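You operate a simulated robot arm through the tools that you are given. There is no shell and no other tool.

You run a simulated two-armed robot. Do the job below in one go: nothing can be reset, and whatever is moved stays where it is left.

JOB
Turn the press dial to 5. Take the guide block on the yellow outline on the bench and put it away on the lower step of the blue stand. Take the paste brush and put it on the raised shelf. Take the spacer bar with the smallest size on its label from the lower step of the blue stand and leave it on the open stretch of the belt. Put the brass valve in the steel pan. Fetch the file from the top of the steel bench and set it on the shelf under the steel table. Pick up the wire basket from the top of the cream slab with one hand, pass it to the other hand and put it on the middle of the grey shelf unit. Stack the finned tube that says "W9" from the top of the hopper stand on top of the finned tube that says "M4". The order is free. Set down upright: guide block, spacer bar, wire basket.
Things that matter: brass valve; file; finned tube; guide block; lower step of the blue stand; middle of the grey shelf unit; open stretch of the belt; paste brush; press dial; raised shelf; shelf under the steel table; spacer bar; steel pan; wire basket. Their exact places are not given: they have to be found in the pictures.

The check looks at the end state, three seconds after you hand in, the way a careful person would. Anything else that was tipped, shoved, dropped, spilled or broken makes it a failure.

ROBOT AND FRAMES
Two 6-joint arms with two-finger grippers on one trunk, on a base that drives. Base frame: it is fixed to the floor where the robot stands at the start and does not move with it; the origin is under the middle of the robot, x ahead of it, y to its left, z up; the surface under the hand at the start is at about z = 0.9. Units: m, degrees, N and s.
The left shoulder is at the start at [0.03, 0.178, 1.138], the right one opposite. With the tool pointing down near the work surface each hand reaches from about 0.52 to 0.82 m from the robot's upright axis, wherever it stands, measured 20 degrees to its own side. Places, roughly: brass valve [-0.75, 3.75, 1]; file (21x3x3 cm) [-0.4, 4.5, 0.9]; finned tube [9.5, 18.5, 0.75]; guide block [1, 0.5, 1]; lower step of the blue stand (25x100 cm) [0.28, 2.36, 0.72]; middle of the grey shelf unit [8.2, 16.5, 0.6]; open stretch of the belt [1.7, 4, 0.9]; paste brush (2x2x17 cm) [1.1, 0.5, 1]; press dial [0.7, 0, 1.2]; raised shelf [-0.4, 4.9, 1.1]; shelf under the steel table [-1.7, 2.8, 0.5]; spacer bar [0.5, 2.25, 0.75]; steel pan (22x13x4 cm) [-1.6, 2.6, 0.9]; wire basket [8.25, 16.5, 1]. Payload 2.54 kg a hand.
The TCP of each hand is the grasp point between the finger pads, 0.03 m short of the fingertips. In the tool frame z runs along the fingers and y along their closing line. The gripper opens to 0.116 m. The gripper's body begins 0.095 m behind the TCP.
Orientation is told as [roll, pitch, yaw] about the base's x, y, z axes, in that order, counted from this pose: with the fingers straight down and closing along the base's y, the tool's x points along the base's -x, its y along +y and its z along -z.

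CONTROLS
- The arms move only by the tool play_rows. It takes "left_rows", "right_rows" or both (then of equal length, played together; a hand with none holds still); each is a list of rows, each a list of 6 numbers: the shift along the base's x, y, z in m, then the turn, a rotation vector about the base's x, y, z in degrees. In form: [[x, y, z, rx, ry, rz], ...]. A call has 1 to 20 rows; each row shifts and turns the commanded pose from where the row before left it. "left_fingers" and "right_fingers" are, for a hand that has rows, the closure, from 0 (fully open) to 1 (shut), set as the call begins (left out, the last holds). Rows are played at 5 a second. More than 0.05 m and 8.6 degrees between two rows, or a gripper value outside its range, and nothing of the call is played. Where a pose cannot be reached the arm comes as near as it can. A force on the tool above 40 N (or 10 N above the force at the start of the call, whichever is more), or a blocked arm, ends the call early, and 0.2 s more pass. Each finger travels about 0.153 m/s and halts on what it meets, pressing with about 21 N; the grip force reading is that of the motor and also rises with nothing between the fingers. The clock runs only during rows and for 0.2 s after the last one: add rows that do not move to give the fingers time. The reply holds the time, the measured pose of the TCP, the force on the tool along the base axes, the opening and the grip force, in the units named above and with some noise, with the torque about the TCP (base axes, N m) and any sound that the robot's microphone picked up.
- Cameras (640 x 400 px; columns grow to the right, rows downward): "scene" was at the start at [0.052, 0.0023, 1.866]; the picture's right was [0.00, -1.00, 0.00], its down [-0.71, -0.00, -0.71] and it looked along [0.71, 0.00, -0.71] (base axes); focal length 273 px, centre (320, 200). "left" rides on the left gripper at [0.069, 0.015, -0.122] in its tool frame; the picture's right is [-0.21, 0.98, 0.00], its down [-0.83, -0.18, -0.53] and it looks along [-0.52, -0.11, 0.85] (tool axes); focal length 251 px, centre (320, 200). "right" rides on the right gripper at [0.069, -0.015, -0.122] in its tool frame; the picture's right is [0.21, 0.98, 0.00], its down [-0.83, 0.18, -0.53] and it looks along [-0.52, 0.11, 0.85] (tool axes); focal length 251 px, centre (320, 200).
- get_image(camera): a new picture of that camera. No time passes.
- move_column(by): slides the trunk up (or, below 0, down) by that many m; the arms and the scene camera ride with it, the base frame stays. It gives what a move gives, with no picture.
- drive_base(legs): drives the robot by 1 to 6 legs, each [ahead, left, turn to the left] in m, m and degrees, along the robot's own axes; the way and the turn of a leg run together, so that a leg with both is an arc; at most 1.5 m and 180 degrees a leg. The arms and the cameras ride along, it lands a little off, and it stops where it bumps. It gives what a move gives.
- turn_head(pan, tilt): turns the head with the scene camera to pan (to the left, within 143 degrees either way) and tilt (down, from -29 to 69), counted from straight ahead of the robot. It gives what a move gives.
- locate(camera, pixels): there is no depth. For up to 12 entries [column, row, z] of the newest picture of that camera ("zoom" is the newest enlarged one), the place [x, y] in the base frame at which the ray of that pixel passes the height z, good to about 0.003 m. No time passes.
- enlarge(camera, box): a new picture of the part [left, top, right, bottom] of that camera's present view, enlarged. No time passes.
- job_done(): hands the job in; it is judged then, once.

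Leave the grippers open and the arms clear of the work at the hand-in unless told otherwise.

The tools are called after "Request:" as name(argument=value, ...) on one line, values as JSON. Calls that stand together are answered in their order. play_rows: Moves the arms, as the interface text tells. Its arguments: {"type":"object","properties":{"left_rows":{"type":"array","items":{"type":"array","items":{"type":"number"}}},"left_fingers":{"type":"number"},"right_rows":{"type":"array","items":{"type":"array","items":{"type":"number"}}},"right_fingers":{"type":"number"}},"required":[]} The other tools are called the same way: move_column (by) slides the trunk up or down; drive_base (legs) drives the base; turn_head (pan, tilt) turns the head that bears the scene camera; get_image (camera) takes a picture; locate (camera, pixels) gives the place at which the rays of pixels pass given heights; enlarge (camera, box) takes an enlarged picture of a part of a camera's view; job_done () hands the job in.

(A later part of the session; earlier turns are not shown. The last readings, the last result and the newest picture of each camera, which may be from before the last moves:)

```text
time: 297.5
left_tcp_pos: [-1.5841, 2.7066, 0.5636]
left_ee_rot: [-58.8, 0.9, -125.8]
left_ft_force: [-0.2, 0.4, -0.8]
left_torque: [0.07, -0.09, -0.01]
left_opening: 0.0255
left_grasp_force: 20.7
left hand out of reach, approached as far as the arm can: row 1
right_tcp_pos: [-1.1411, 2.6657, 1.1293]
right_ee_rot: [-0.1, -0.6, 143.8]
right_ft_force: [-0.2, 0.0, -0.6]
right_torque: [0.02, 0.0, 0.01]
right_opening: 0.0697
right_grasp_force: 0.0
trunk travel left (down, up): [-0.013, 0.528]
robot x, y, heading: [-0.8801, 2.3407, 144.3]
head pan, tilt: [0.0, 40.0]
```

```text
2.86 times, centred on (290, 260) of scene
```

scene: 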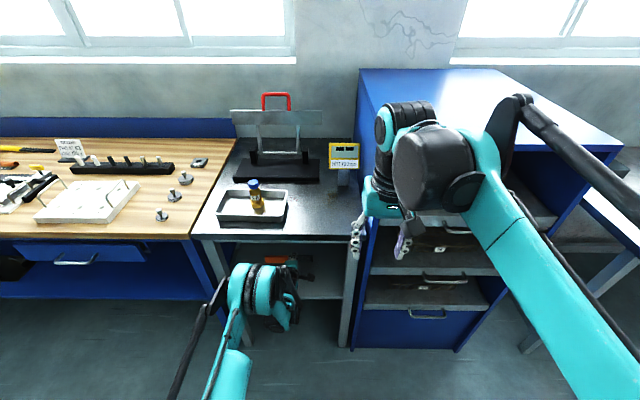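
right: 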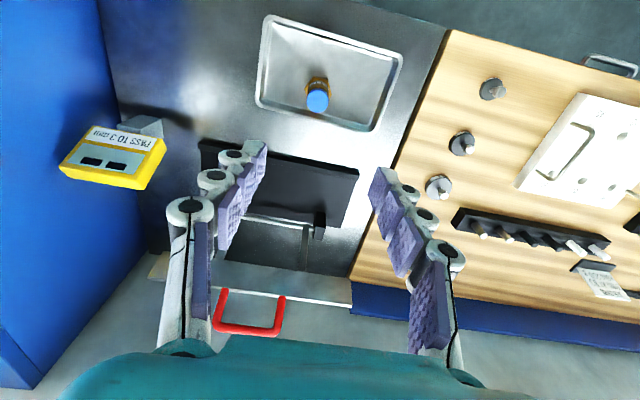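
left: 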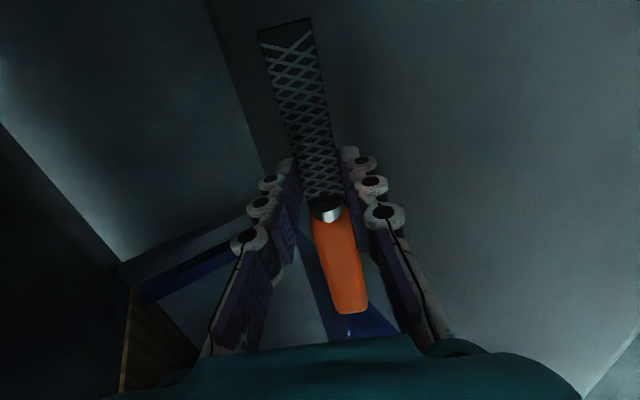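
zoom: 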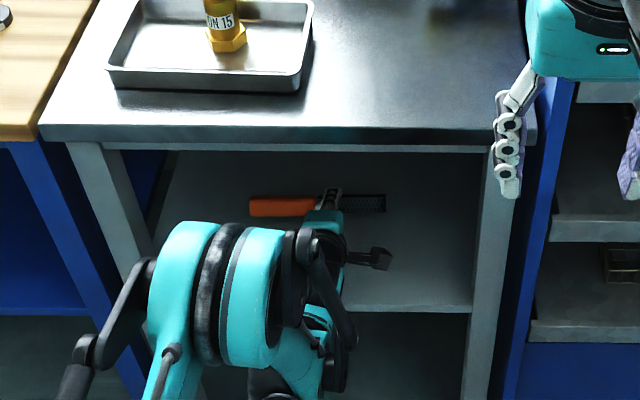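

The arm is at its lower limit here. I use the last 1.3 cm of trunk travel, then move slightly deeper while lowering.

Request:
move_column(by=-0.012)

Request:
play_rows(left_rows=[[-0.0105, 0.0076, -0.004, 0, 0, 0], [-0.0105, 0.0076, -0.006, 0, 0, 0], [0, 0, 0, 0, 0, 0]])

Request:
play_rows(left_rows=[[-0.005, 0.0036, -0.005, 0, 0, 0], [0, 0, 0, 0, 0, 0]])

```text
time: 298.1
left_tcp_pos: [-1.5835, 2.7072, 0.5532]
left_ee_rot: [-58.6, 0.9, -125.7]
left_ft_force: [-0.8, 0.7, -2.6]
left_torque: [0.05, -0.08, 0.01]
left_opening: 0.0255
left_grasp_force: 20.9
right_tcp_pos: [-1.1411, 2.666, 1.1186]
right_ee_rot: [-0.1, -0.7, 143.8]
right_ft_force: [0.5, 0.5, -0.1]
right_torque: [-0.02, 0.05, -0.03]
right_opening: 0.0698
right_grasp_force: 0.1
trunk travel left (down, up): [-0.001, 0.54]
robot x, y, heading: [-0.8825, 2.3424, 144.5]
head pan, tilt: [0.0, 40.0]
```

```text
time: 298.9
left_tcp_pos: [-1.6003, 2.7185, 0.5593]
left_ee_rot: [-58.6, 0.8, -125.8]
left_ft_force: [0.0, 0.3, -1.3]
left_torque: [0.04, -0.08, 0.01]
left_opening: 0.0255
left_grasp_force: 21.1
left hand out of reach, approached as far as the arm can: row 1, 2
right_tcp_pos: [-1.1414, 2.6671, 1.1174]
right_ee_rot: [-0.2, -0.7, 143.7]
right_ft_force: [0.9, -0.9, 0.0]
right_torque: [-0.01, -0.04, 0.01]
right_opening: 0.0694
right_grasp_force: 0.0
trunk travel left (down, up): [-0.001, 0.54]
robot x, y, heading: [-0.8834, 2.3427, 144.7]
head pan, tilt: [0.0, 40.0]
```

```text
time: 299.5
left_tcp_pos: [-1.603, 2.7209, 0.5608]
left_ee_rot: [-58.6, 0.9, -125.7]
left_ft_force: [-0.5, 0.3, -1.7]
left_torque: [0.04, -0.07, 0.02]
left_opening: 0.0254
left_grasp_force: 21.1
left hand out of reach, approached as far as the arm can: row 1
right_tcp_pos: [-1.1415, 2.665, 1.1161]
right_ee_rot: [-0.1, -0.6, 143.8]
right_ft_force: [-0.9, -0.1, -0.9]
right_torque: [0.01, 0.01, 0.01]
right_opening: 0.0695
right_grasp_force: 0.0
trunk travel left (down, up): [-0.001, 0.54]
robot x, y, heading: [-0.8824, 2.3425, 144.5]
head pan, tilt: [0.0, 40.0]
```

Going deeper hits the reach limit, so I reduce the tilt to about 45° (raising the wrist) and come back 3 cm. That should let the hand go lower.

Request:
play_rows(left_rows=[[0.008, -0.006, 0, -4.1, -5.66, 0], [0.008, -0.006, 0, -4.1, -5.66, 0], [0, 0, 0, 0, 0, 0]])

Request:
play_rows(left_rows=[[0.004, -0.003, -0.006, 0, 0, 0], [0.004, -0.003, -0.006, 0, 0, 0], [0, 0, 0, 0, 0, 0]])

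Request:
enlarge(camera="scene", box=[190, 190, 390, 330])

```text
time: 300.3
left_tcp_pos: [-1.5883, 2.7077, 0.5613]
left_ee_rot: [-44.6, 0.8, -125.4]
left_ft_force: [0.8, -0.9, -2.5]
left_torque: [0.06, -0.09, 0.01]
left_opening: 0.0256
left_grasp_force: 21.2
right_tcp_pos: [-1.1411, 2.6653, 1.1172]
right_ee_rot: [-0.2, -0.5, 143.8]
right_ft_force: [-0.3, -0.2, 0.7]
right_torque: [0.0, 0.0, 0.0]
right_opening: 0.0695
right_grasp_force: 0.1
trunk travel left (down, up): [-0.001, 0.54]
robot x, y, heading: [-0.8798, 2.341, 144.6]
head pan, tilt: [0.0, 40.0]
```

```text
time: 301.1
left_tcp_pos: [-1.5789, 2.703, 0.5489]
left_ee_rot: [-44.7, 0.8, -125.5]
left_ft_force: [0.5, -0.3, -1.7]
left_torque: [0.09, -0.11, 0.01]
left_opening: 0.0254
left_grasp_force: 21.4
right_tcp_pos: [-1.1425, 2.6653, 1.1169]
right_ee_rot: [-0.1, -0.6, 143.8]
right_ft_force: [0.2, 0.0, -0.7]
right_torque: [-0.04, 0.02, -0.01]
right_opening: 0.0693
right_grasp_force: 0.1
trunk travel left (down, up): [-0.001, 0.54]
robot x, y, heading: [-0.8829, 2.3403, 144.4]
head pan, tilt: [0.0, 40.0]
```

```text
2.86 times, centred on (290, 260) of scene
```

zoom: 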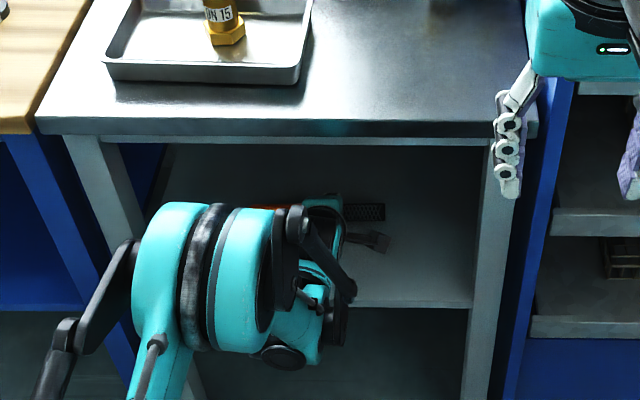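

It works. I continue down in small steps.

Request:
play_rows(left_rows=[[0, 0, -0.005, 0, 0, 0], [0, 0, 0, 0, 0, 0]])

Request:
play_rows(left_rows=[[0, 0, -0.004, 0, 0, 0], [0, 0, 0, 0, 0, 0]])

Request:
play_rows(left_rows=[[0, 0, -0.004, 0, 0, 0], [0, 0, 0, 0, 0, 0]])

```text
time: 301.7
left_tcp_pos: [-1.5802, 2.7021, 0.5439]
left_ee_rot: [-44.7, 0.8, -125.6]
left_ft_force: [0.4, 0.0, -1.8]
left_torque: [0.11, -0.05, -0.02]
left_opening: 0.0256
left_grasp_force: 21.4
right_tcp_pos: [-1.1413, 2.6668, 1.1165]
right_ee_rot: [0.0, -0.6, 143.8]
right_ft_force: [0.5, -0.6, -0.8]
right_torque: [-0.01, 0.02, -0.01]
right_opening: 0.0696
right_grasp_force: 0.0
trunk travel left (down, up): [-0.001, 0.54]
robot x, y, heading: [-0.883, 2.3413, 144.6]
head pan, tilt: [0.0, 40.0]
```

```text
time: 302.3
left_tcp_pos: [-1.5795, 2.7014, 0.539]
left_ee_rot: [-44.7, 0.8, -125.4]
left_ft_force: [-0.2, 0.0, -2.8]
left_torque: [0.08, -0.08, -0.03]
left_opening: 0.0252
left_grasp_force: 21.4
right_tcp_pos: [-1.1422, 2.6657, 1.1178]
right_ee_rot: [-0.1, -0.6, 143.9]
right_ft_force: [0.5, -0.4, -1.5]
right_torque: [0.0, -0.01, 0.0]
right_opening: 0.0698
right_grasp_force: 0.1
trunk travel left (down, up): [-0.001, 0.54]
robot x, y, heading: [-0.8808, 2.3415, 144.5]
head pan, tilt: [0.0, 40.0]
```

```text
time: 302.9
left_tcp_pos: [-1.5804, 2.7022, 0.5372]
left_ee_rot: [-44.8, 0.8, -125.5]
left_ft_force: [-0.8, -0.1, 6.7]
left_torque: [0.0, 0.02, -0.04]
left_opening: 0.0254
left_grasp_force: 21.0
right_tcp_pos: [-1.1409, 2.6649, 1.1169]
right_ee_rot: [-0.1, -0.7, 143.8]
right_ft_force: [-0.2, 0.1, 0.2]
right_torque: [-0.04, 0.01, -0.02]
right_opening: 0.0697
right_grasp_force: 0.0
trunk travel left (down, up): [-0.001, 0.54]
robot x, y, heading: [-0.883, 2.3394, 144.4]
head pan, tilt: [0.0, 40.0]
```

Contact at 0.537 as predicted. I open while rising a few mm, then retract along the finger direction (up and back).

Request:
play_rows(left_rows=[[0, 0, 0.004, 0, 0, 0], [0, 0, 0.003, 0, 0, 0], [0, 0, 0, 0, 0, 0], [0, 0, 0, 0, 0, 0]], left_fingers=0.45)

Request:
get_image(camera="left")

Request:
play_rows(left_rows=[[0.008, -0.006, 0.01, 0, 0, 0], [0.008, -0.006, 0.01, 0, 0, 0], [0.016, -0.012, 0.02, 0, 0, 0], [0.016, -0.012, 0.02, 0, 0, 0], [0.016, -0.012, 0.02, 0, 0, 0]])

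Request:
get_image(camera="left")

Request:
get_image(camera="scene")

```text
time: 303.9
left_tcp_pos: [-1.5804, 2.7014, 0.5428]
left_ee_rot: [-44.8, 0.8, -125.6]
left_ft_force: [-0.3, 1.1, 1.3]
left_torque: [-0.02, -0.01, 0.01]
left_opening: 0.0649
left_grasp_force: 0.0
right_tcp_pos: [-1.1415, 2.6666, 1.1162]
right_ee_rot: [-0.1, -0.8, 143.8]
right_ft_force: [0.1, -0.8, -0.1]
right_torque: [-0.01, 0.01, -0.02]
right_opening: 0.0698
right_grasp_force: 0.0
trunk travel left (down, up): [-0.001, 0.54]
robot x, y, heading: [-0.8825, 2.3367, 144.4]
head pan, tilt: [0.0, 40.0]
```

```text
taken
```

left: 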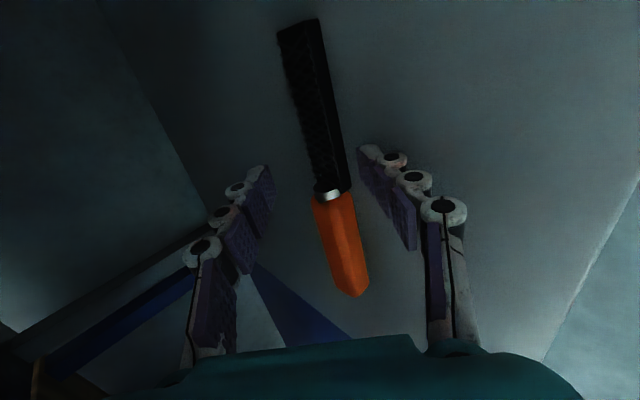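

```text
time: 305.1
left_tcp_pos: [-1.5176, 2.6535, 0.6243]
left_ee_rot: [-44.6, 0.7, -125.5]
left_ft_force: [0.0, 0.8, 0.3]
left_torque: [-0.04, -0.04, 0.02]
left_opening: 0.0638
left_grasp_force: 0.1
right_tcp_pos: [-1.1408, 2.6654, 1.1174]
right_ee_rot: [-0.2, -0.7, 143.8]
right_ft_force: [0.3, -1.3, -0.3]
right_torque: [0.02, -0.04, -0.01]
right_opening: 0.0699
right_grasp_force: 0.0
trunk travel left (down, up): [-0.001, 0.54]
robot x, y, heading: [-0.8822, 2.3442, 144.7]
head pan, tilt: [0.0, 40.0]
```

```text
taken
```

left: 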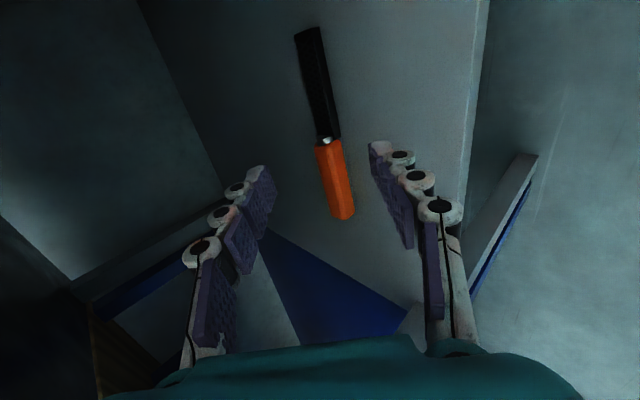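

```text
taken
```

scene: 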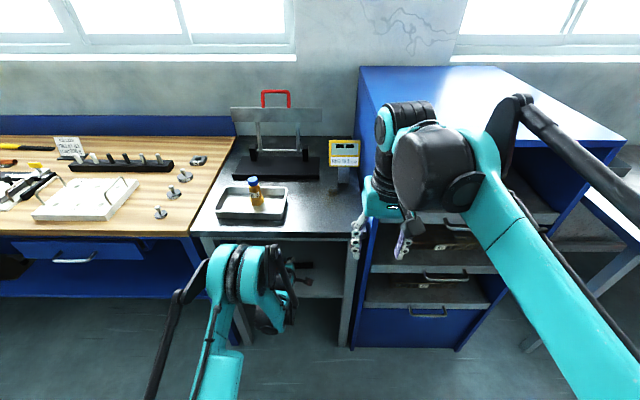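

The file lies on the shelf under the table. I back out 0.12 m, shift left a bit to stay clear of the stand, raise the trunk, and set the left hand fingers-down again.

Request:
drive_base(legs=[[-0.12, 0, 0], [0, 0.15, 0]])

Request:
move_column(by=0.37)

Request:
get_image(camera="scene")

```text
time: 307.3
left_tcp_pos: [-1.507, 2.4644, 0.6224]
left_ee_rot: [-44.7, 0.9, -125.7]
left_ft_force: [0.6, -0.1, 0.4]
left_torque: [0.05, -0.03, -0.04]
left_opening: 0.0637
left_grasp_force: 0.1
right_tcp_pos: [-1.1307, 2.475, 1.1183]
right_ee_rot: [-0.1, -0.7, 143.6]
right_ft_force: [-0.3, -0.3, -0.7]
right_torque: [0.05, -0.04, 0.01]
right_opening: 0.0698
right_grasp_force: 0.0
trunk travel left (down, up): [-0.001, 0.54]
robot x, y, heading: [-0.8723, 2.1514, 144.5]
head pan, tilt: [0.0, 40.0]
```

```text
time: 310.9
left_tcp_pos: [-1.507, 2.4641, 0.9927]
left_ee_rot: [-44.7, 0.8, -125.6]
left_ft_force: [-0.2, 0.0, 0.4]
left_torque: [0.02, 0.01, -0.02]
left_opening: 0.0638
left_grasp_force: 0.2
right_tcp_pos: [-1.1303, 2.476, 1.4885]
right_ee_rot: [-0.1, -0.7, 143.6]
right_ft_force: [-0.3, 0.4, -0.3]
right_torque: [-0.01, 0.02, 0.0]
right_opening: 0.0695
right_grasp_force: 0.1
trunk travel left (down, up): [-0.371, 0.169]
robot x, y, heading: [-0.8694, 2.1495, 144.5]
head pan, tilt: [0.0, 40.0]
```

```text
taken
```

scene: 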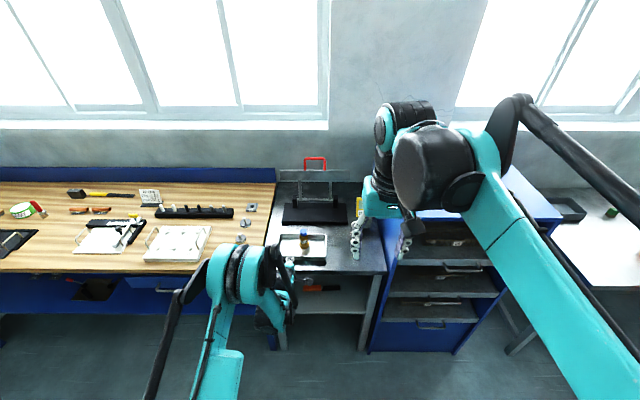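

The file is visible on the shelf at (320,288). I restore the left hand's pose while raising it.

Request:
play_rows(left_rows=[[0.01, -0.007, 0.03, -4.41, -6.07, 0], [0.01, -0.007, 0.04, -4.41, -6.07, 0], [0.01, -0.007, 0.04, -4.41, -6.07, 0], [0, 0, 0.04, -4.41, -6.07, 0], [0, 0, 0.04, -4.41, -6.07, 0], [0, 0, 0.04, -4.41, -6.07, 0], [0, 0, 0.04, 0, 0, -8.2], [0, 0, 0.03, 0, 0, -8.2], [0, 0, 0, 0, 0, -8.2], [0, 0, 0, 0, 0, -8.2], [0, 0, 0, 0, 0, -8.2], [0, 0, 0, 0, 0, -8.2], [0, 0, 0, 0, 0, -8.2], [0, 0, 0, 0, 0, -8.2], [0, 0, 0, 0, 0, -8.2], [0, 0, 0, 0, 0, -8.2], [0, 0, 0, 0, 0, -8.2]])

Request:
get_image(camera="scene")

Request:
enlarge(camera="scene", box=[250, 200, 400, 360])

```text
time: 314.4
left_tcp_pos: [-1.4751, 2.4456, 1.2931]
left_ee_rot: [0.3, 0.4, 144.4]
left_ft_force: [-0.4, -0.9, -0.5]
left_torque: [0.01, 0.03, 0.02]
left_opening: 0.064
left_grasp_force: 0.0
right_tcp_pos: [-1.1304, 2.4763, 1.4875]
right_ee_rot: [-0.1, -0.7, 143.7]
right_ft_force: [-0.1, -0.6, 0.4]
right_torque: [-0.03, -0.03, 0.0]
right_opening: 0.0699
right_grasp_force: 0.1
trunk travel left (down, up): [-0.371, 0.169]
robot x, y, heading: [-0.8697, 2.1516, 144.6]
head pan, tilt: [0.0, 40.0]
```

```text
taken
```

scene: 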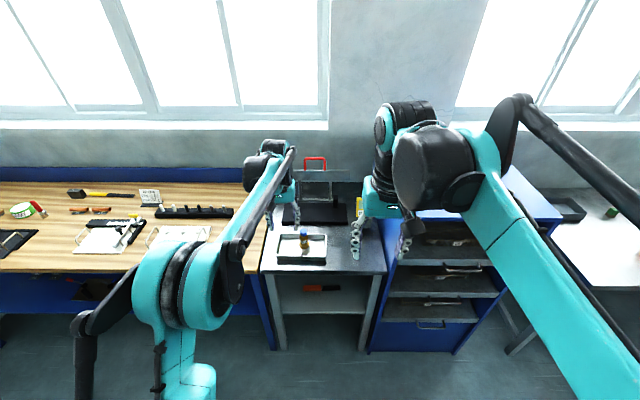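

```text
2.50 times, centred on (325, 280) of scene
```

zoom: 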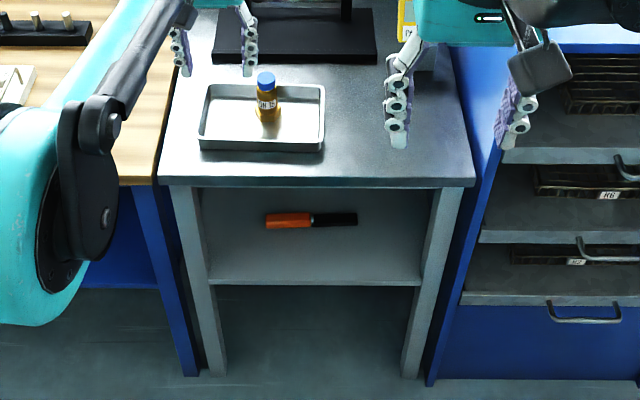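

All set here. Next comes the far area, around (8.25,16.5). I reverse out along the free strip in front of the blue stand, then turn to face down the hall.

Request:
turn_head(pan=142, tilt=40)

Request:
get_image(camera="scene")

Request:
turn_head(pan=-142, tilt=40)

Request:
get_image(camera="scene")

```text
time: 316.7
left_tcp_pos: [-1.476, 2.4447, 1.2939]
left_ee_rot: [0.3, 0.5, 144.6]
left_ft_force: [0.0, 0.3, 0.3]
left_torque: [0.03, 0.0, 0.0]
left_opening: 0.0638
left_grasp_force: 0.1
right_tcp_pos: [-1.1295, 2.476, 1.4872]
right_ee_rot: [-0.1, -0.7, 143.6]
right_ft_force: [-0.2, 1.0, 0.4]
right_torque: [0.0, 0.02, -0.04]
right_opening: 0.0695
right_grasp_force: 0.1
trunk travel left (down, up): [-0.371, 0.169]
robot x, y, heading: [-0.8722, 2.1504, 144.3]
head pan, tilt: [142.0, 40.0]
```

```text
taken
```

scene: 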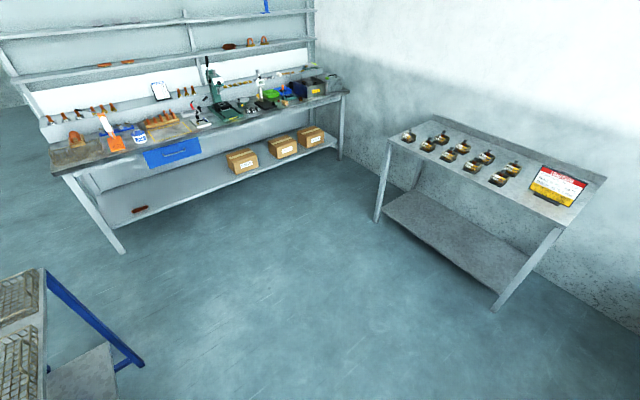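

```text
time: 320.6
left_tcp_pos: [-1.4756, 2.4437, 1.2929]
left_ee_rot: [0.3, 0.4, 144.6]
left_ft_force: [-0.1, 0.0, 1.0]
left_torque: [0.02, 0.02, 0.0]
left_opening: 0.0638
left_grasp_force: 0.0
right_tcp_pos: [-1.1296, 2.4757, 1.4865]
right_ee_rot: [-0.1, -0.7, 143.6]
right_ft_force: [-0.5, 0.5, -0.2]
right_torque: [-0.02, 0.03, 0.0]
right_opening: 0.0697
right_grasp_force: 0.1
trunk travel left (down, up): [-0.371, 0.169]
robot x, y, heading: [-0.873, 2.1523, 144.0]
head pan, tilt: [-142.0, 40.0]
```

```text
taken
```

scene: 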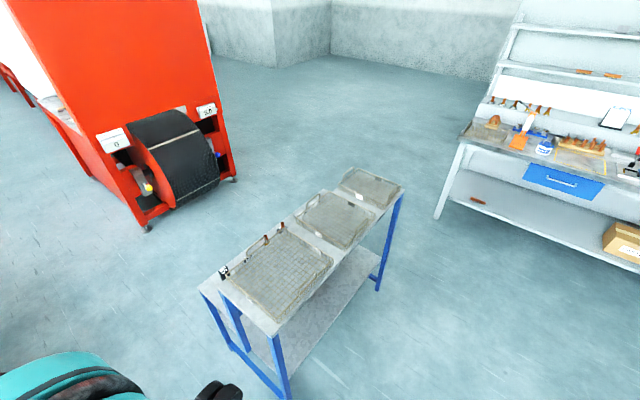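

The floor behind is free between the stand and the press bench. I reverse 1.8 m.

Request:
drive_base(legs=[[-0.9, 0.06, 0], [-0.92, 0, 0], [0, 0, -89.5]])

Request:
turn_head(pan=0, tilt=20)

Request:
get_image(camera="scene")

```text
time: 333.6
left_tcp_pos: [0.8651, 1.6259, 1.2929]
left_ee_rot: [0.4, 0.4, 55.1]
left_ft_force: [-0.2, 0.1, -0.4]
left_torque: [0.0, 0.01, -0.04]
left_opening: 0.064
left_grasp_force: 0.0
right_tcp_pos: [0.8986, 1.2816, 1.4864]
right_ee_rot: [-0.1, -0.6, 53.9]
right_ft_force: [0.2, -0.7, 0.6]
right_torque: [0.0, -0.01, 0.0]
right_opening: 0.0695
right_grasp_force: 0.0
trunk travel left (down, up): [-0.371, 0.169]
robot x, y, heading: [0.5798, 1.0214, 54.6]
head pan, tilt: [-142.0, 40.0]
```

```text
time: 335.9
left_tcp_pos: [0.8666, 1.6269, 1.2927]
left_ee_rot: [0.3, 0.4, 55.0]
left_ft_force: [0.1, -0.2, 1.0]
left_torque: [0.01, -0.03, 0.01]
left_opening: 0.0638
left_grasp_force: 0.0
right_tcp_pos: [0.8992, 1.2821, 1.4874]
right_ee_rot: [0.0, -0.6, 53.9]
right_ft_force: [-0.1, 0.5, -0.9]
right_torque: [-0.02, -0.02, -0.02]
right_opening: 0.0698
right_grasp_force: 0.1
trunk travel left (down, up): [-0.371, 0.169]
robot x, y, heading: [0.5737, 1.0211, 54.8]
head pan, tilt: [0.0, 20.0]
```

```text
taken
```

scene: 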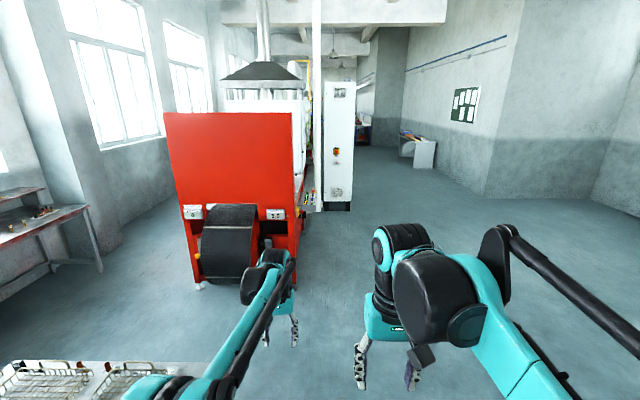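

The aisle to the right of the white cabinet is free. I drive forward past the bench, bear right, and continue down the hall.

Request:
drive_base(legs=[[1.5, 0, 0], [0.45, 0, 0], [1.0, -1.0, 0], [1.4, -0.3, 0], [1.4, 0, 0]])

Request:
get_image(camera="scene")

```text
time: 365.6
left_tcp_pos: [5.2067, 5.6368, 1.2933]
left_ee_rot: [0.4, 0.5, 54.6]
left_ft_force: [-0.4, -0.3, -0.3]
left_torque: [0.0, 0.01, 0.0]
left_opening: 0.0638
left_grasp_force: 0.0
right_tcp_pos: [5.2404, 5.2906, 1.4871]
right_ee_rot: [-0.1, -0.7, 53.6]
right_ft_force: [-0.4, 0.1, 0.6]
right_torque: [0.03, -0.01, 0.0]
right_opening: 0.0696
right_grasp_force: 0.1
trunk travel left (down, up): [-0.371, 0.169]
robot x, y, heading: [4.9145, 5.0341, 54.5]
head pan, tilt: [0.0, 20.0]
```

```text
taken
```

scene: 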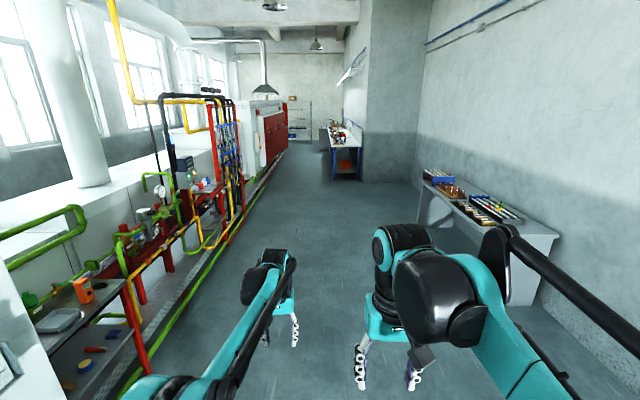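

The corridor runs on, with gas train and machine at left and wall benches at right. I drive 4.4 m further, keeping slightly left.

Request:
drive_base(legs=[[1.5, 0.15, 0], [1.45, 0.1, 0], [1.45, 0.1, 0]])

Request:
get_image(camera="scene")

Request:
turn_head(pan=40, tilt=15)

Request:
get_image(camera="scene")

```text
refused: leg 1 is longer than a leg can be; nothing moved
```

```text
taken
```

scene: 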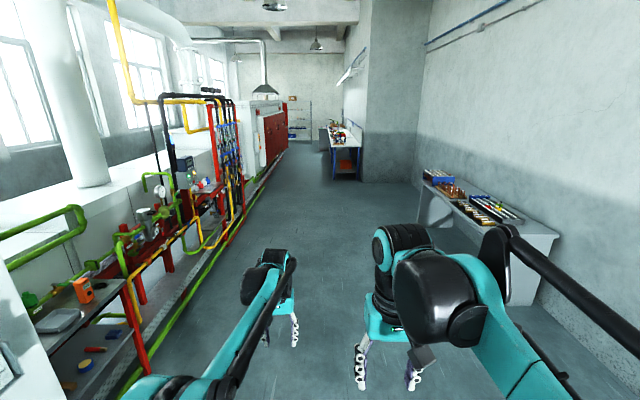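

```text
time: 366.6
left_tcp_pos: [5.2074, 5.6356, 1.2924]
left_ee_rot: [0.3, 0.4, 54.7]
left_ft_force: [-0.3, -0.8, 0.2]
left_torque: [0.0, -0.01, 0.02]
left_opening: 0.0638
left_grasp_force: 0.0
right_tcp_pos: [5.2397, 5.2908, 1.4867]
right_ee_rot: [-0.3, -0.7, 53.6]
right_ft_force: [0.3, -0.5, 0.6]
right_torque: [0.03, 0.02, -0.01]
right_opening: 0.0697
right_grasp_force: 0.0
trunk travel left (down, up): [-0.371, 0.169]
robot x, y, heading: [4.9148, 5.0332, 54.5]
head pan, tilt: [40.0, 15.0]
```

```text
taken
```

scene: 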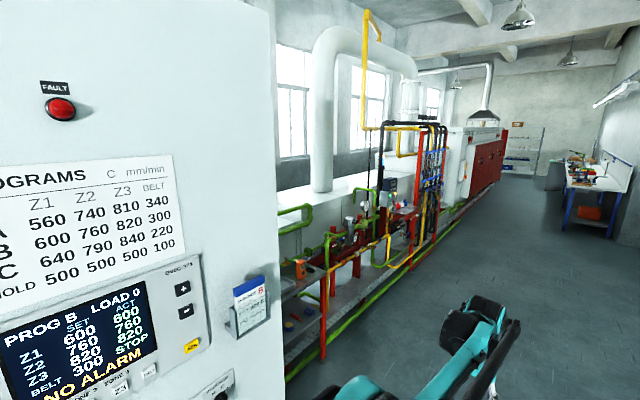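

Request:
drive_base(legs=[[1.45, 0.15, 0], [1.45, 0.1, 0], [1.45, 0.1, 0]])

Request:
turn_head(pan=15, tilt=15)

Request:
get_image(camera="scene")

```text
time: 387.6
left_tcp_pos: [7.3908, 9.4217, 1.2934]
left_ee_rot: [0.4, 0.3, 55.8]
left_ft_force: [0.0, -0.4, 0.0]
left_torque: [0.0, -0.03, 0.02]
left_opening: 0.0639
left_grasp_force: 0.0
right_tcp_pos: [7.4296, 9.0775, 1.4883]
right_ee_rot: [-0.1, -0.7, 54.7]
right_ft_force: [0.1, 0.8, 0.2]
right_torque: [0.0, 0.01, 0.01]
right_opening: 0.0693
right_grasp_force: 0.1
trunk travel left (down, up): [-0.371, 0.169]
robot x, y, heading: [7.1086, 8.8117, 55.4]
head pan, tilt: [40.0, 15.0]
```

```text
time: 388.4
left_tcp_pos: [7.3915, 9.4216, 1.292]
left_ee_rot: [0.3, 0.5, 55.7]
left_ft_force: [-0.4, 0.5, -0.1]
left_torque: [0.03, -0.01, 0.0]
left_opening: 0.0637
left_grasp_force: 0.0
right_tcp_pos: [7.4301, 9.0776, 1.4874]
right_ee_rot: [-0.1, -0.7, 54.6]
right_ft_force: [-0.5, 0.4, -0.9]
right_torque: [-0.03, 0.01, 0.01]
right_opening: 0.0694
right_grasp_force: 0.1
trunk travel left (down, up): [-0.371, 0.169]
robot x, y, heading: [7.1121, 8.813, 55.4]
head pan, tilt: [15.0, 15.0]
```

```text
taken
```

scene: 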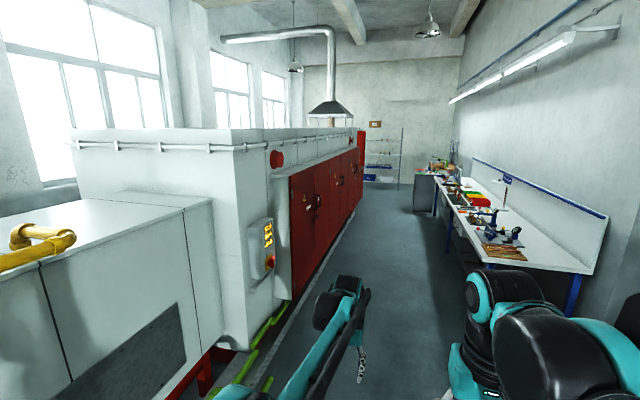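

The corridor stays about 2 m wide ahead. I continue straight 4.4 m.

Request:
drive_base(legs=[[1.48, 0, 0], [1.48, 0, 0], [1.4, 0, 0]])

Request:
turn_head(pan=30, tilt=20)

Request:
get_image(camera="scene")

```text
time: 409.2
left_tcp_pos: [9.8471, 13.0008, 1.293]
left_ee_rot: [0.3, 0.4, 55.4]
left_ft_force: [-0.1, 0.7, 0.5]
left_torque: [-0.01, -0.02, -0.01]
left_opening: 0.0641
left_grasp_force: 0.0
right_tcp_pos: [9.8838, 12.656, 1.4859]
right_ee_rot: [0.0, -0.7, 54.4]
right_ft_force: [-0.2, -0.2, -0.1]
right_torque: [-0.01, 0.01, 0.02]
right_opening: 0.0697
right_grasp_force: 0.0
trunk travel left (down, up): [-0.371, 0.169]
robot x, y, heading: [9.5629, 12.3909, 55.2]
head pan, tilt: [15.0, 15.0]
```

```text
time: 410.0
left_tcp_pos: [9.8468, 13.0014, 1.2917]
left_ee_rot: [0.2, 0.4, 55.5]
left_ft_force: [0.5, 0.7, 0.3]
left_torque: [-0.04, 0.02, 0.01]
left_opening: 0.0638
left_grasp_force: 0.2
right_tcp_pos: [9.8833, 12.6552, 1.4887]
right_ee_rot: [-0.1, -0.8, 54.4]
right_ft_force: [-0.6, 0.4, -0.1]
right_torque: [0.03, -0.01, 0.01]
right_opening: 0.0697
right_grasp_force: 0.1
trunk travel left (down, up): [-0.371, 0.169]
robot x, y, heading: [9.562, 12.3906, 54.9]
head pan, tilt: [30.0, 20.0]
```

```text
taken
```

scene: 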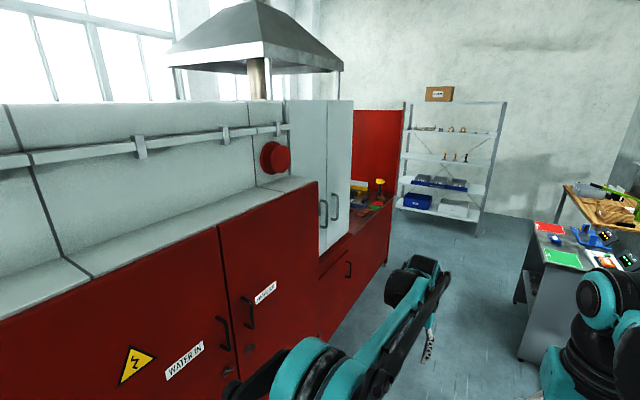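

The machine ends ahead at left, and a desk corner is close on my right. I shift left 0.45 m while going forward.

Request:
drive_base(legs=[[0.5, 0.45, 0], [0.9, 0.05, 0]])

Request:
turn_head(pan=40, tilt=20)

Request:
get_image(camera="scene")

Request:
turn_head(pan=-10, tilt=25)

Request:
get_image(camera="scene")

```text
time: 413.2
left_tcp_pos: [9.7821, 13.5767, 1.302]
left_ee_rot: [1.2, -0.3, 55.4]
left_ft_force: [0.6, 0.1, -0.6]
left_torque: [-0.03, 0.0, 0.01]
left_opening: 0.064
left_grasp_force: 0.1
right_tcp_pos: [9.8199, 13.2271, 1.4906]
right_ee_rot: [0.9, -1.2, 54.3]
right_ft_force: [0.1, -0.3, 0.3]
right_torque: [-0.02, -0.01, 0.01]
right_opening: 0.0698
right_grasp_force: 0.1
trunk travel left (down, up): [-0.371, 0.169]
robot x, y, heading: [9.4859, 12.9883, 55.3]
head pan, tilt: [30.0, 20.0]
stopped in leg 1: the robot was blocked; the commanded pose is now the measured one
```

```text
time: 414.0
left_tcp_pos: [9.7824, 13.5749, 1.3032]
left_ee_rot: [1.4, -0.4, 55.4]
left_ft_force: [-0.7, -0.4, -1.1]
left_torque: [0.01, -0.03, -0.01]
left_opening: 0.0638
left_grasp_force: 0.1
right_tcp_pos: [9.8202, 13.2249, 1.4896]
right_ee_rot: [0.9, -1.3, 54.3]
right_ft_force: [-0.7, 0.1, -0.3]
right_torque: [-0.01, 0.02, -0.01]
right_opening: 0.0698
right_grasp_force: 0.1
trunk travel left (down, up): [-0.371, 0.169]
robot x, y, heading: [9.4862, 12.9925, 54.8]
head pan, tilt: [40.0, 20.0]
```

```text
taken
```

scene: 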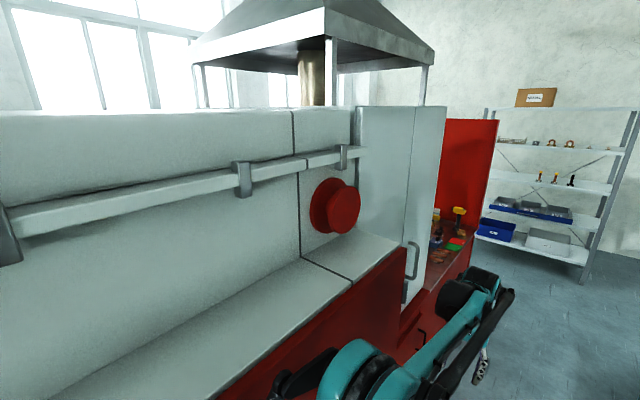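

```text
time: 415.1
left_tcp_pos: [9.7826, 13.5757, 1.3032]
left_ee_rot: [1.4, -0.3, 55.3]
left_ft_force: [0.6, 0.6, 0.4]
left_torque: [0.02, 0.0, 0.0]
left_opening: 0.0634
left_grasp_force: 0.1
right_tcp_pos: [9.8203, 13.2252, 1.4896]
right_ee_rot: [1.1, -1.3, 54.2]
right_ft_force: [0.1, -0.3, 0.8]
right_torque: [0.0, 0.03, -0.01]
right_opening: 0.0695
right_grasp_force: 0.0
trunk travel left (down, up): [-0.371, 0.169]
robot x, y, heading: [9.4867, 12.9917, 54.9]
head pan, tilt: [-10.0, 25.0]
```

```text
taken
```

scene: 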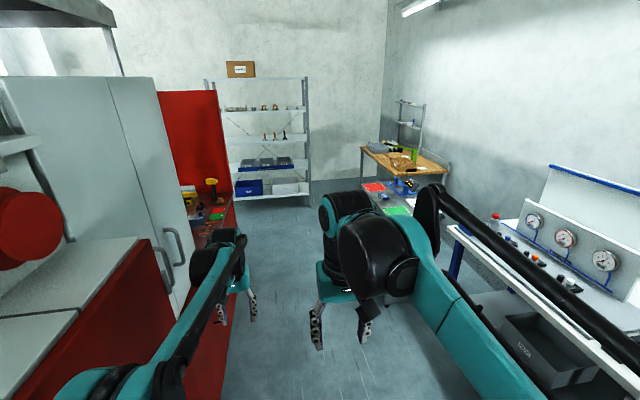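

I touched the machine's edge on the left. I move right 0.25 m straight back off it and re-check.

Request:
drive_base(legs=[[0, -0.22, 0]])

Request:
turn_head(pan=50, tilt=60)

Request:
get_image(camera="scene")

Request:
turn_head(pan=-20, tilt=45)

Request:
get_image(camera="scene")

```text
time: 416.8
left_tcp_pos: [9.9519, 13.4775, 1.2934]
left_ee_rot: [0.3, 0.4, 55.4]
left_ft_force: [0.1, -1.0, -1.0]
left_torque: [0.01, 0.01, 0.01]
left_opening: 0.0638
left_grasp_force: 0.1
right_tcp_pos: [9.9882, 13.1314, 1.4868]
right_ee_rot: [0.0, -0.6, 54.4]
right_ft_force: [-0.3, 0.2, 0.9]
right_torque: [0.02, 0.01, -0.02]
right_opening: 0.0697
right_grasp_force: 0.0
trunk travel left (down, up): [-0.371, 0.169]
robot x, y, heading: [9.6659, 12.8664, 54.9]
head pan, tilt: [-10.0, 25.0]
```

```text
time: 418.1
left_tcp_pos: [9.951, 13.4769, 1.2921]
left_ee_rot: [0.3, 0.3, 55.5]
left_ft_force: [0.0, -0.2, -0.5]
left_torque: [-0.02, 0.0, -0.01]
left_opening: 0.0641
left_grasp_force: 0.0
right_tcp_pos: [9.9881, 13.1312, 1.4881]
right_ee_rot: [-0.1, -0.6, 54.4]
right_ft_force: [0.8, -0.9, 0.2]
right_torque: [0.03, 0.0, -0.03]
right_opening: 0.0695
right_grasp_force: 0.0
trunk travel left (down, up): [-0.371, 0.169]
robot x, y, heading: [9.6681, 12.8682, 55.1]
head pan, tilt: [50.0, 60.0]
```

```text
taken
```

scene: 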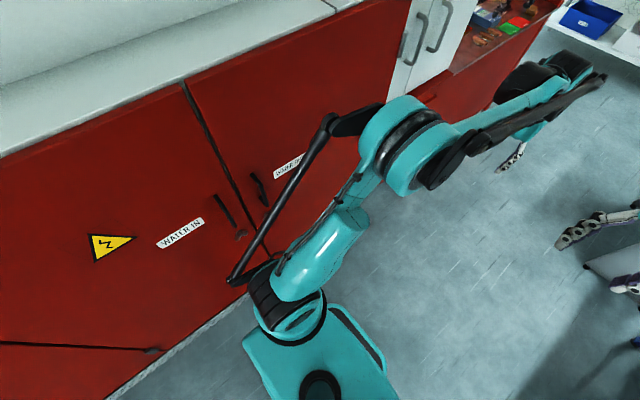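

```text
time: 419.5
left_tcp_pos: [9.9512, 13.4769, 1.2929]
left_ee_rot: [0.3, 0.4, 55.3]
left_ft_force: [0.1, 1.1, 0.5]
left_torque: [0.0, -0.02, -0.02]
left_opening: 0.0636
left_grasp_force: 0.0
right_tcp_pos: [9.9874, 13.1307, 1.4859]
right_ee_rot: [0.0, -0.7, 54.4]
right_ft_force: [0.2, 0.2, -0.5]
right_torque: [-0.02, -0.02, -0.02]
right_opening: 0.0697
right_grasp_force: 0.1
trunk travel left (down, up): [-0.371, 0.169]
robot x, y, heading: [9.6646, 12.8707, 55.0]
head pan, tilt: [-20.0, 45.0]
```

```text
taken
```

scene: 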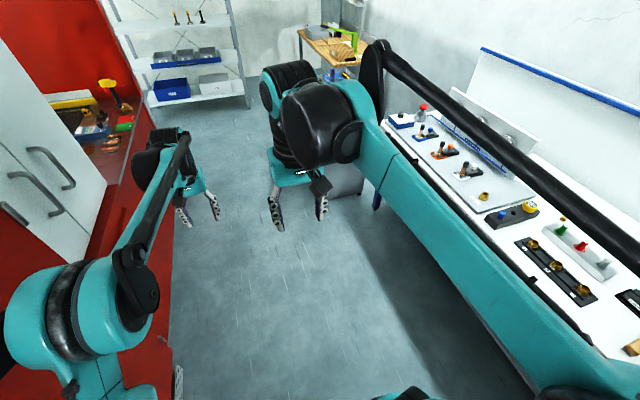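

The corridor bends to about 67°. I shift right 0.2 m, turn left 12°, and move ahead 0.8 m.

Request:
drive_base(legs=[[0, -0.2, 0], [0, 0, 12], [0.8, 0, 0]])

Request:
turn_head(pan=0, tilt=35)

Request:
get_image(camera="scene")

Request:
turn_head(pan=60, tilt=30)

Request:
get_image(camera="scene")

```text
time: 425.8
left_tcp_pos: [10.31, 14.1369, 1.293]
left_ee_rot: [0.3, 0.4, 66.3]
left_ft_force: [0.1, 0.0, -0.5]
left_torque: [-0.03, 0.0, 0.02]
left_opening: 0.0638
left_grasp_force: 0.1
right_tcp_pos: [10.411, 13.8058, 1.4861]
right_ee_rot: [-0.1, -0.7, 65.2]
right_ft_force: [-0.6, 0.5, -0.3]
right_torque: [0.01, 0.0, 0.01]
right_opening: 0.0699
right_grasp_force: 0.0
trunk travel left (down, up): [-0.371, 0.169]
robot x, y, heading: [10.1408, 13.4851, 65.9]
head pan, tilt: [-20.0, 45.0]
```

```text
time: 426.6
left_tcp_pos: [10.3093, 14.1367, 1.2929]
left_ee_rot: [0.2, 0.4, 66.3]
left_ft_force: [-0.2, 1.0, 0.1]
left_torque: [0.06, 0.03, -0.01]
left_opening: 0.0637
left_grasp_force: 0.0
right_tcp_pos: [10.4113, 13.8046, 1.487]
right_ee_rot: [-0.1, -0.7, 65.3]
right_ft_force: [-0.6, -0.4, -0.7]
right_torque: [0.01, 0.05, 0.0]
right_opening: 0.0695
right_grasp_force: 0.0
trunk travel left (down, up): [-0.371, 0.169]
robot x, y, heading: [10.1418, 13.4836, 65.9]
head pan, tilt: [0.0, 35.0]
```

```text
taken
```

scene: 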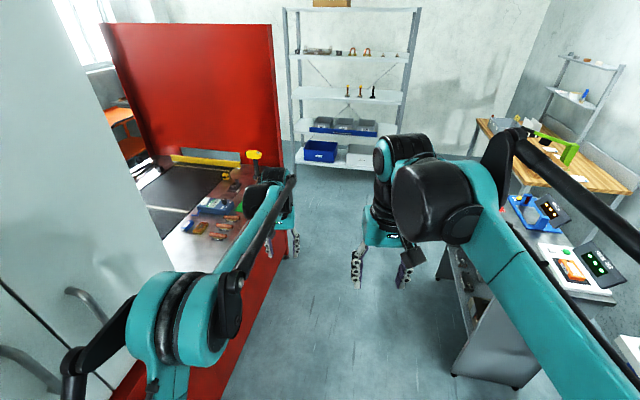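

```text
time: 427.9
left_tcp_pos: [10.3088, 14.1364, 1.2934]
left_ee_rot: [0.3, 0.4, 66.3]
left_ft_force: [0.1, -0.1, 0.3]
left_torque: [-0.01, 0.05, 0.0]
left_opening: 0.0639
left_grasp_force: 0.1
right_tcp_pos: [10.4114, 13.8058, 1.4872]
right_ee_rot: [-0.1, -0.7, 65.2]
right_ft_force: [-0.5, -0.6, -0.4]
right_torque: [0.02, 0.03, -0.03]
right_opening: 0.0695
right_grasp_force: 0.1
trunk travel left (down, up): [-0.371, 0.169]
robot x, y, heading: [10.1475, 13.4873, 65.9]
head pan, tilt: [60.0, 30.0]
```

```text
taken
```

scene: 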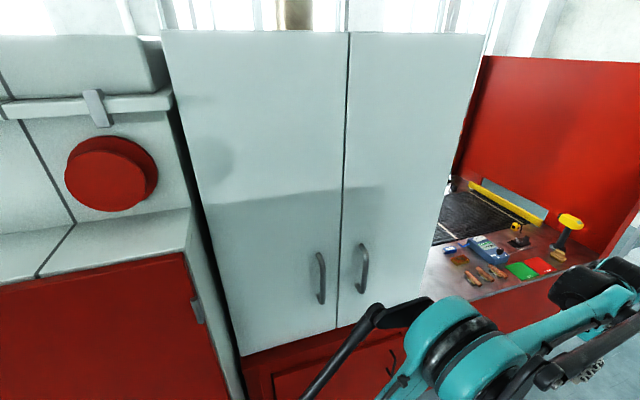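

The furnace ends with another red shield ahead at left. I drive 1.4 m ahead, past it, and look left.

Request:
drive_base(legs=[[1.4, 0, 0]])

Request:
turn_head(pan=50, tilt=25)

Request:
get_image(camera="scene")

Request:
turn_head(pan=95, tilt=25)

Request:
get_image(camera="scene")

```text
time: 434.9
left_tcp_pos: [10.8666, 15.424, 1.2939]
left_ee_rot: [0.3, 0.4, 67.0]
left_ft_force: [-0.4, 0.4, -0.1]
left_torque: [0.0, -0.02, 0.0]
left_opening: 0.0638
left_grasp_force: 0.1
right_tcp_pos: [10.9727, 15.0932, 1.4877]
right_ee_rot: [-0.2, -0.7, 65.9]
right_ft_force: [0.1, 0.3, -0.5]
right_torque: [0.02, -0.02, -0.03]
right_opening: 0.0697
right_grasp_force: 0.1
trunk travel left (down, up): [-0.371, 0.169]
robot x, y, heading: [10.7115, 14.7683, 66.3]
head pan, tilt: [60.0, 30.0]
```

```text
time: 435.6
left_tcp_pos: [10.8675, 15.4242, 1.2928]
left_ee_rot: [0.2, 0.3, 67.0]
left_ft_force: [0.5, -0.5, 0.4]
left_torque: [-0.02, -0.02, -0.02]
left_opening: 0.064
left_grasp_force: 0.0
right_tcp_pos: [10.9729, 15.0932, 1.4876]
right_ee_rot: [-0.1, -0.7, 65.8]
right_ft_force: [0.6, -0.2, -0.7]
right_torque: [0.0, 0.02, 0.03]
right_opening: 0.0696
right_grasp_force: 0.1
trunk travel left (down, up): [-0.371, 0.169]
robot x, y, heading: [10.711, 14.7759, 66.4]
head pan, tilt: [50.0, 25.0]
```

```text
taken
```

scene: 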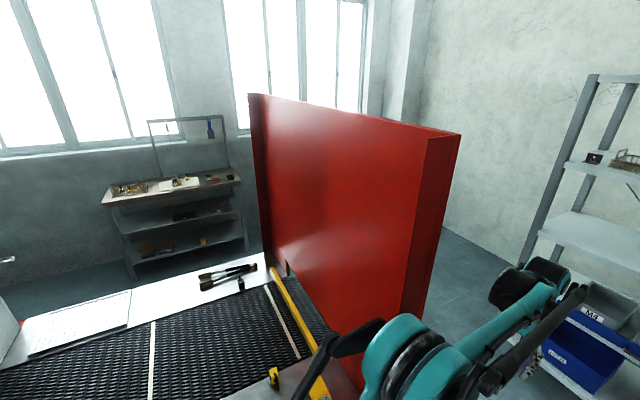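

```text
time: 436.7
left_tcp_pos: [10.8675, 15.4244, 1.2929]
left_ee_rot: [0.3, 0.4, 66.9]
left_ft_force: [-0.1, -0.3, -0.7]
left_torque: [0.0, 0.02, 0.05]
left_opening: 0.0639
left_grasp_force: 0.1
right_tcp_pos: [10.9736, 15.0931, 1.4874]
right_ee_rot: [0.0, -0.7, 65.7]
right_ft_force: [0.3, -0.3, 0.3]
right_torque: [-0.01, 0.01, 0.04]
right_opening: 0.0697
right_grasp_force: 0.0
trunk travel left (down, up): [-0.371, 0.169]
robot x, y, heading: [10.7069, 14.7765, 66.7]
head pan, tilt: [95.0, 25.0]
```

```text
taken
```

scene: 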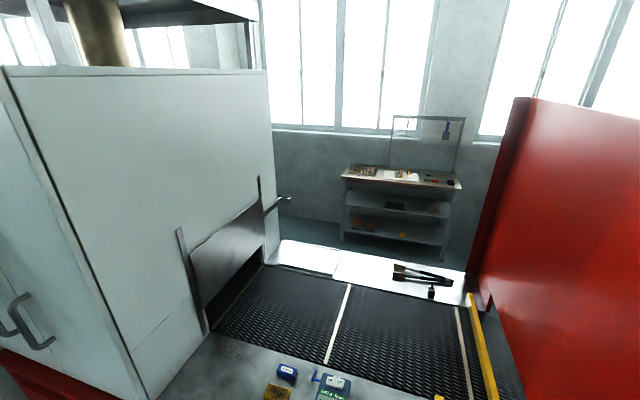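

I see the grey shelf unit with the cream slab top and wire basket on the window side, beyond the belt's exit. I look straight ahead to plan the way around the end shield.

Request:
turn_head(pan=10, tilt=40)

Request:
get_image(camera="scene")

Request:
turn_head(pan=45, tilt=45)

Request:
get_image(camera="scene")

```text
time: 438.3
left_tcp_pos: [10.8688, 15.4243, 1.2939]
left_ee_rot: [0.3, 0.3, 66.9]
left_ft_force: [-0.6, -0.3, 0.7]
left_torque: [-0.01, 0.01, 0.0]
left_opening: 0.064
left_grasp_force: 0.1
right_tcp_pos: [10.9731, 15.0931, 1.4884]
right_ee_rot: [0.0, -0.7, 65.9]
right_ft_force: [-0.5, 0.0, -0.6]
right_torque: [0.02, 0.03, 0.0]
right_opening: 0.0695
right_grasp_force: 0.1
trunk travel left (down, up): [-0.371, 0.169]
robot x, y, heading: [10.7121, 14.77, 66.2]
head pan, tilt: [10.0, 40.0]
```

```text
taken
```

scene: 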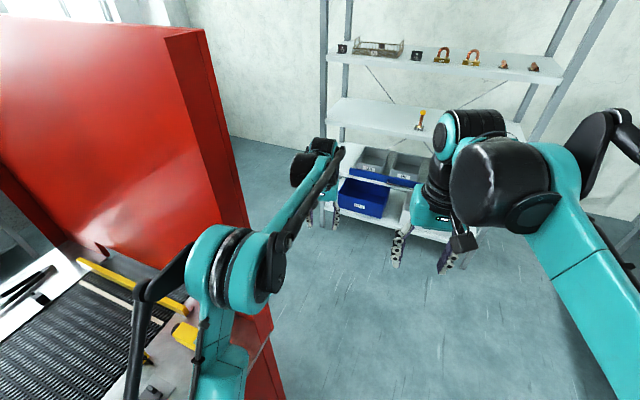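

```text
time: 439.3
left_tcp_pos: [10.8684, 15.4252, 1.2928]
left_ee_rot: [0.3, 0.4, 66.8]
left_ft_force: [0.9, -0.2, 0.1]
left_torque: [-0.01, -0.01, -0.01]
left_opening: 0.0639
left_grasp_force: 0.1
right_tcp_pos: [10.9739, 15.0934, 1.4875]
right_ee_rot: [-0.1, -0.7, 65.8]
right_ft_force: [0.0, 1.2, 0.5]
right_torque: [0.02, 0.0, 0.02]
right_opening: 0.0696
right_grasp_force: 0.1
trunk travel left (down, up): [-0.371, 0.169]
robot x, y, heading: [10.7111, 14.7712, 66.8]
head pan, tilt: [45.0, 45.0]
```

```text
taken
```

scene: 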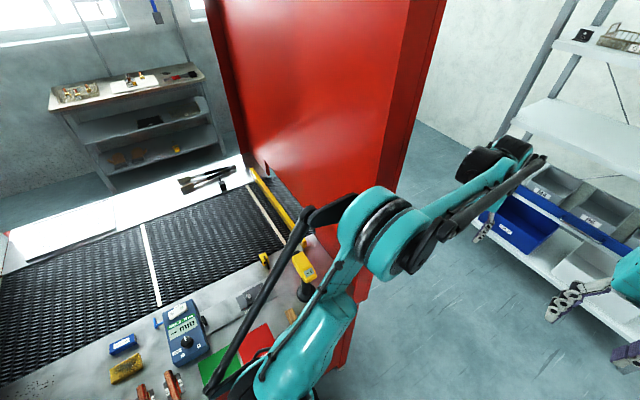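

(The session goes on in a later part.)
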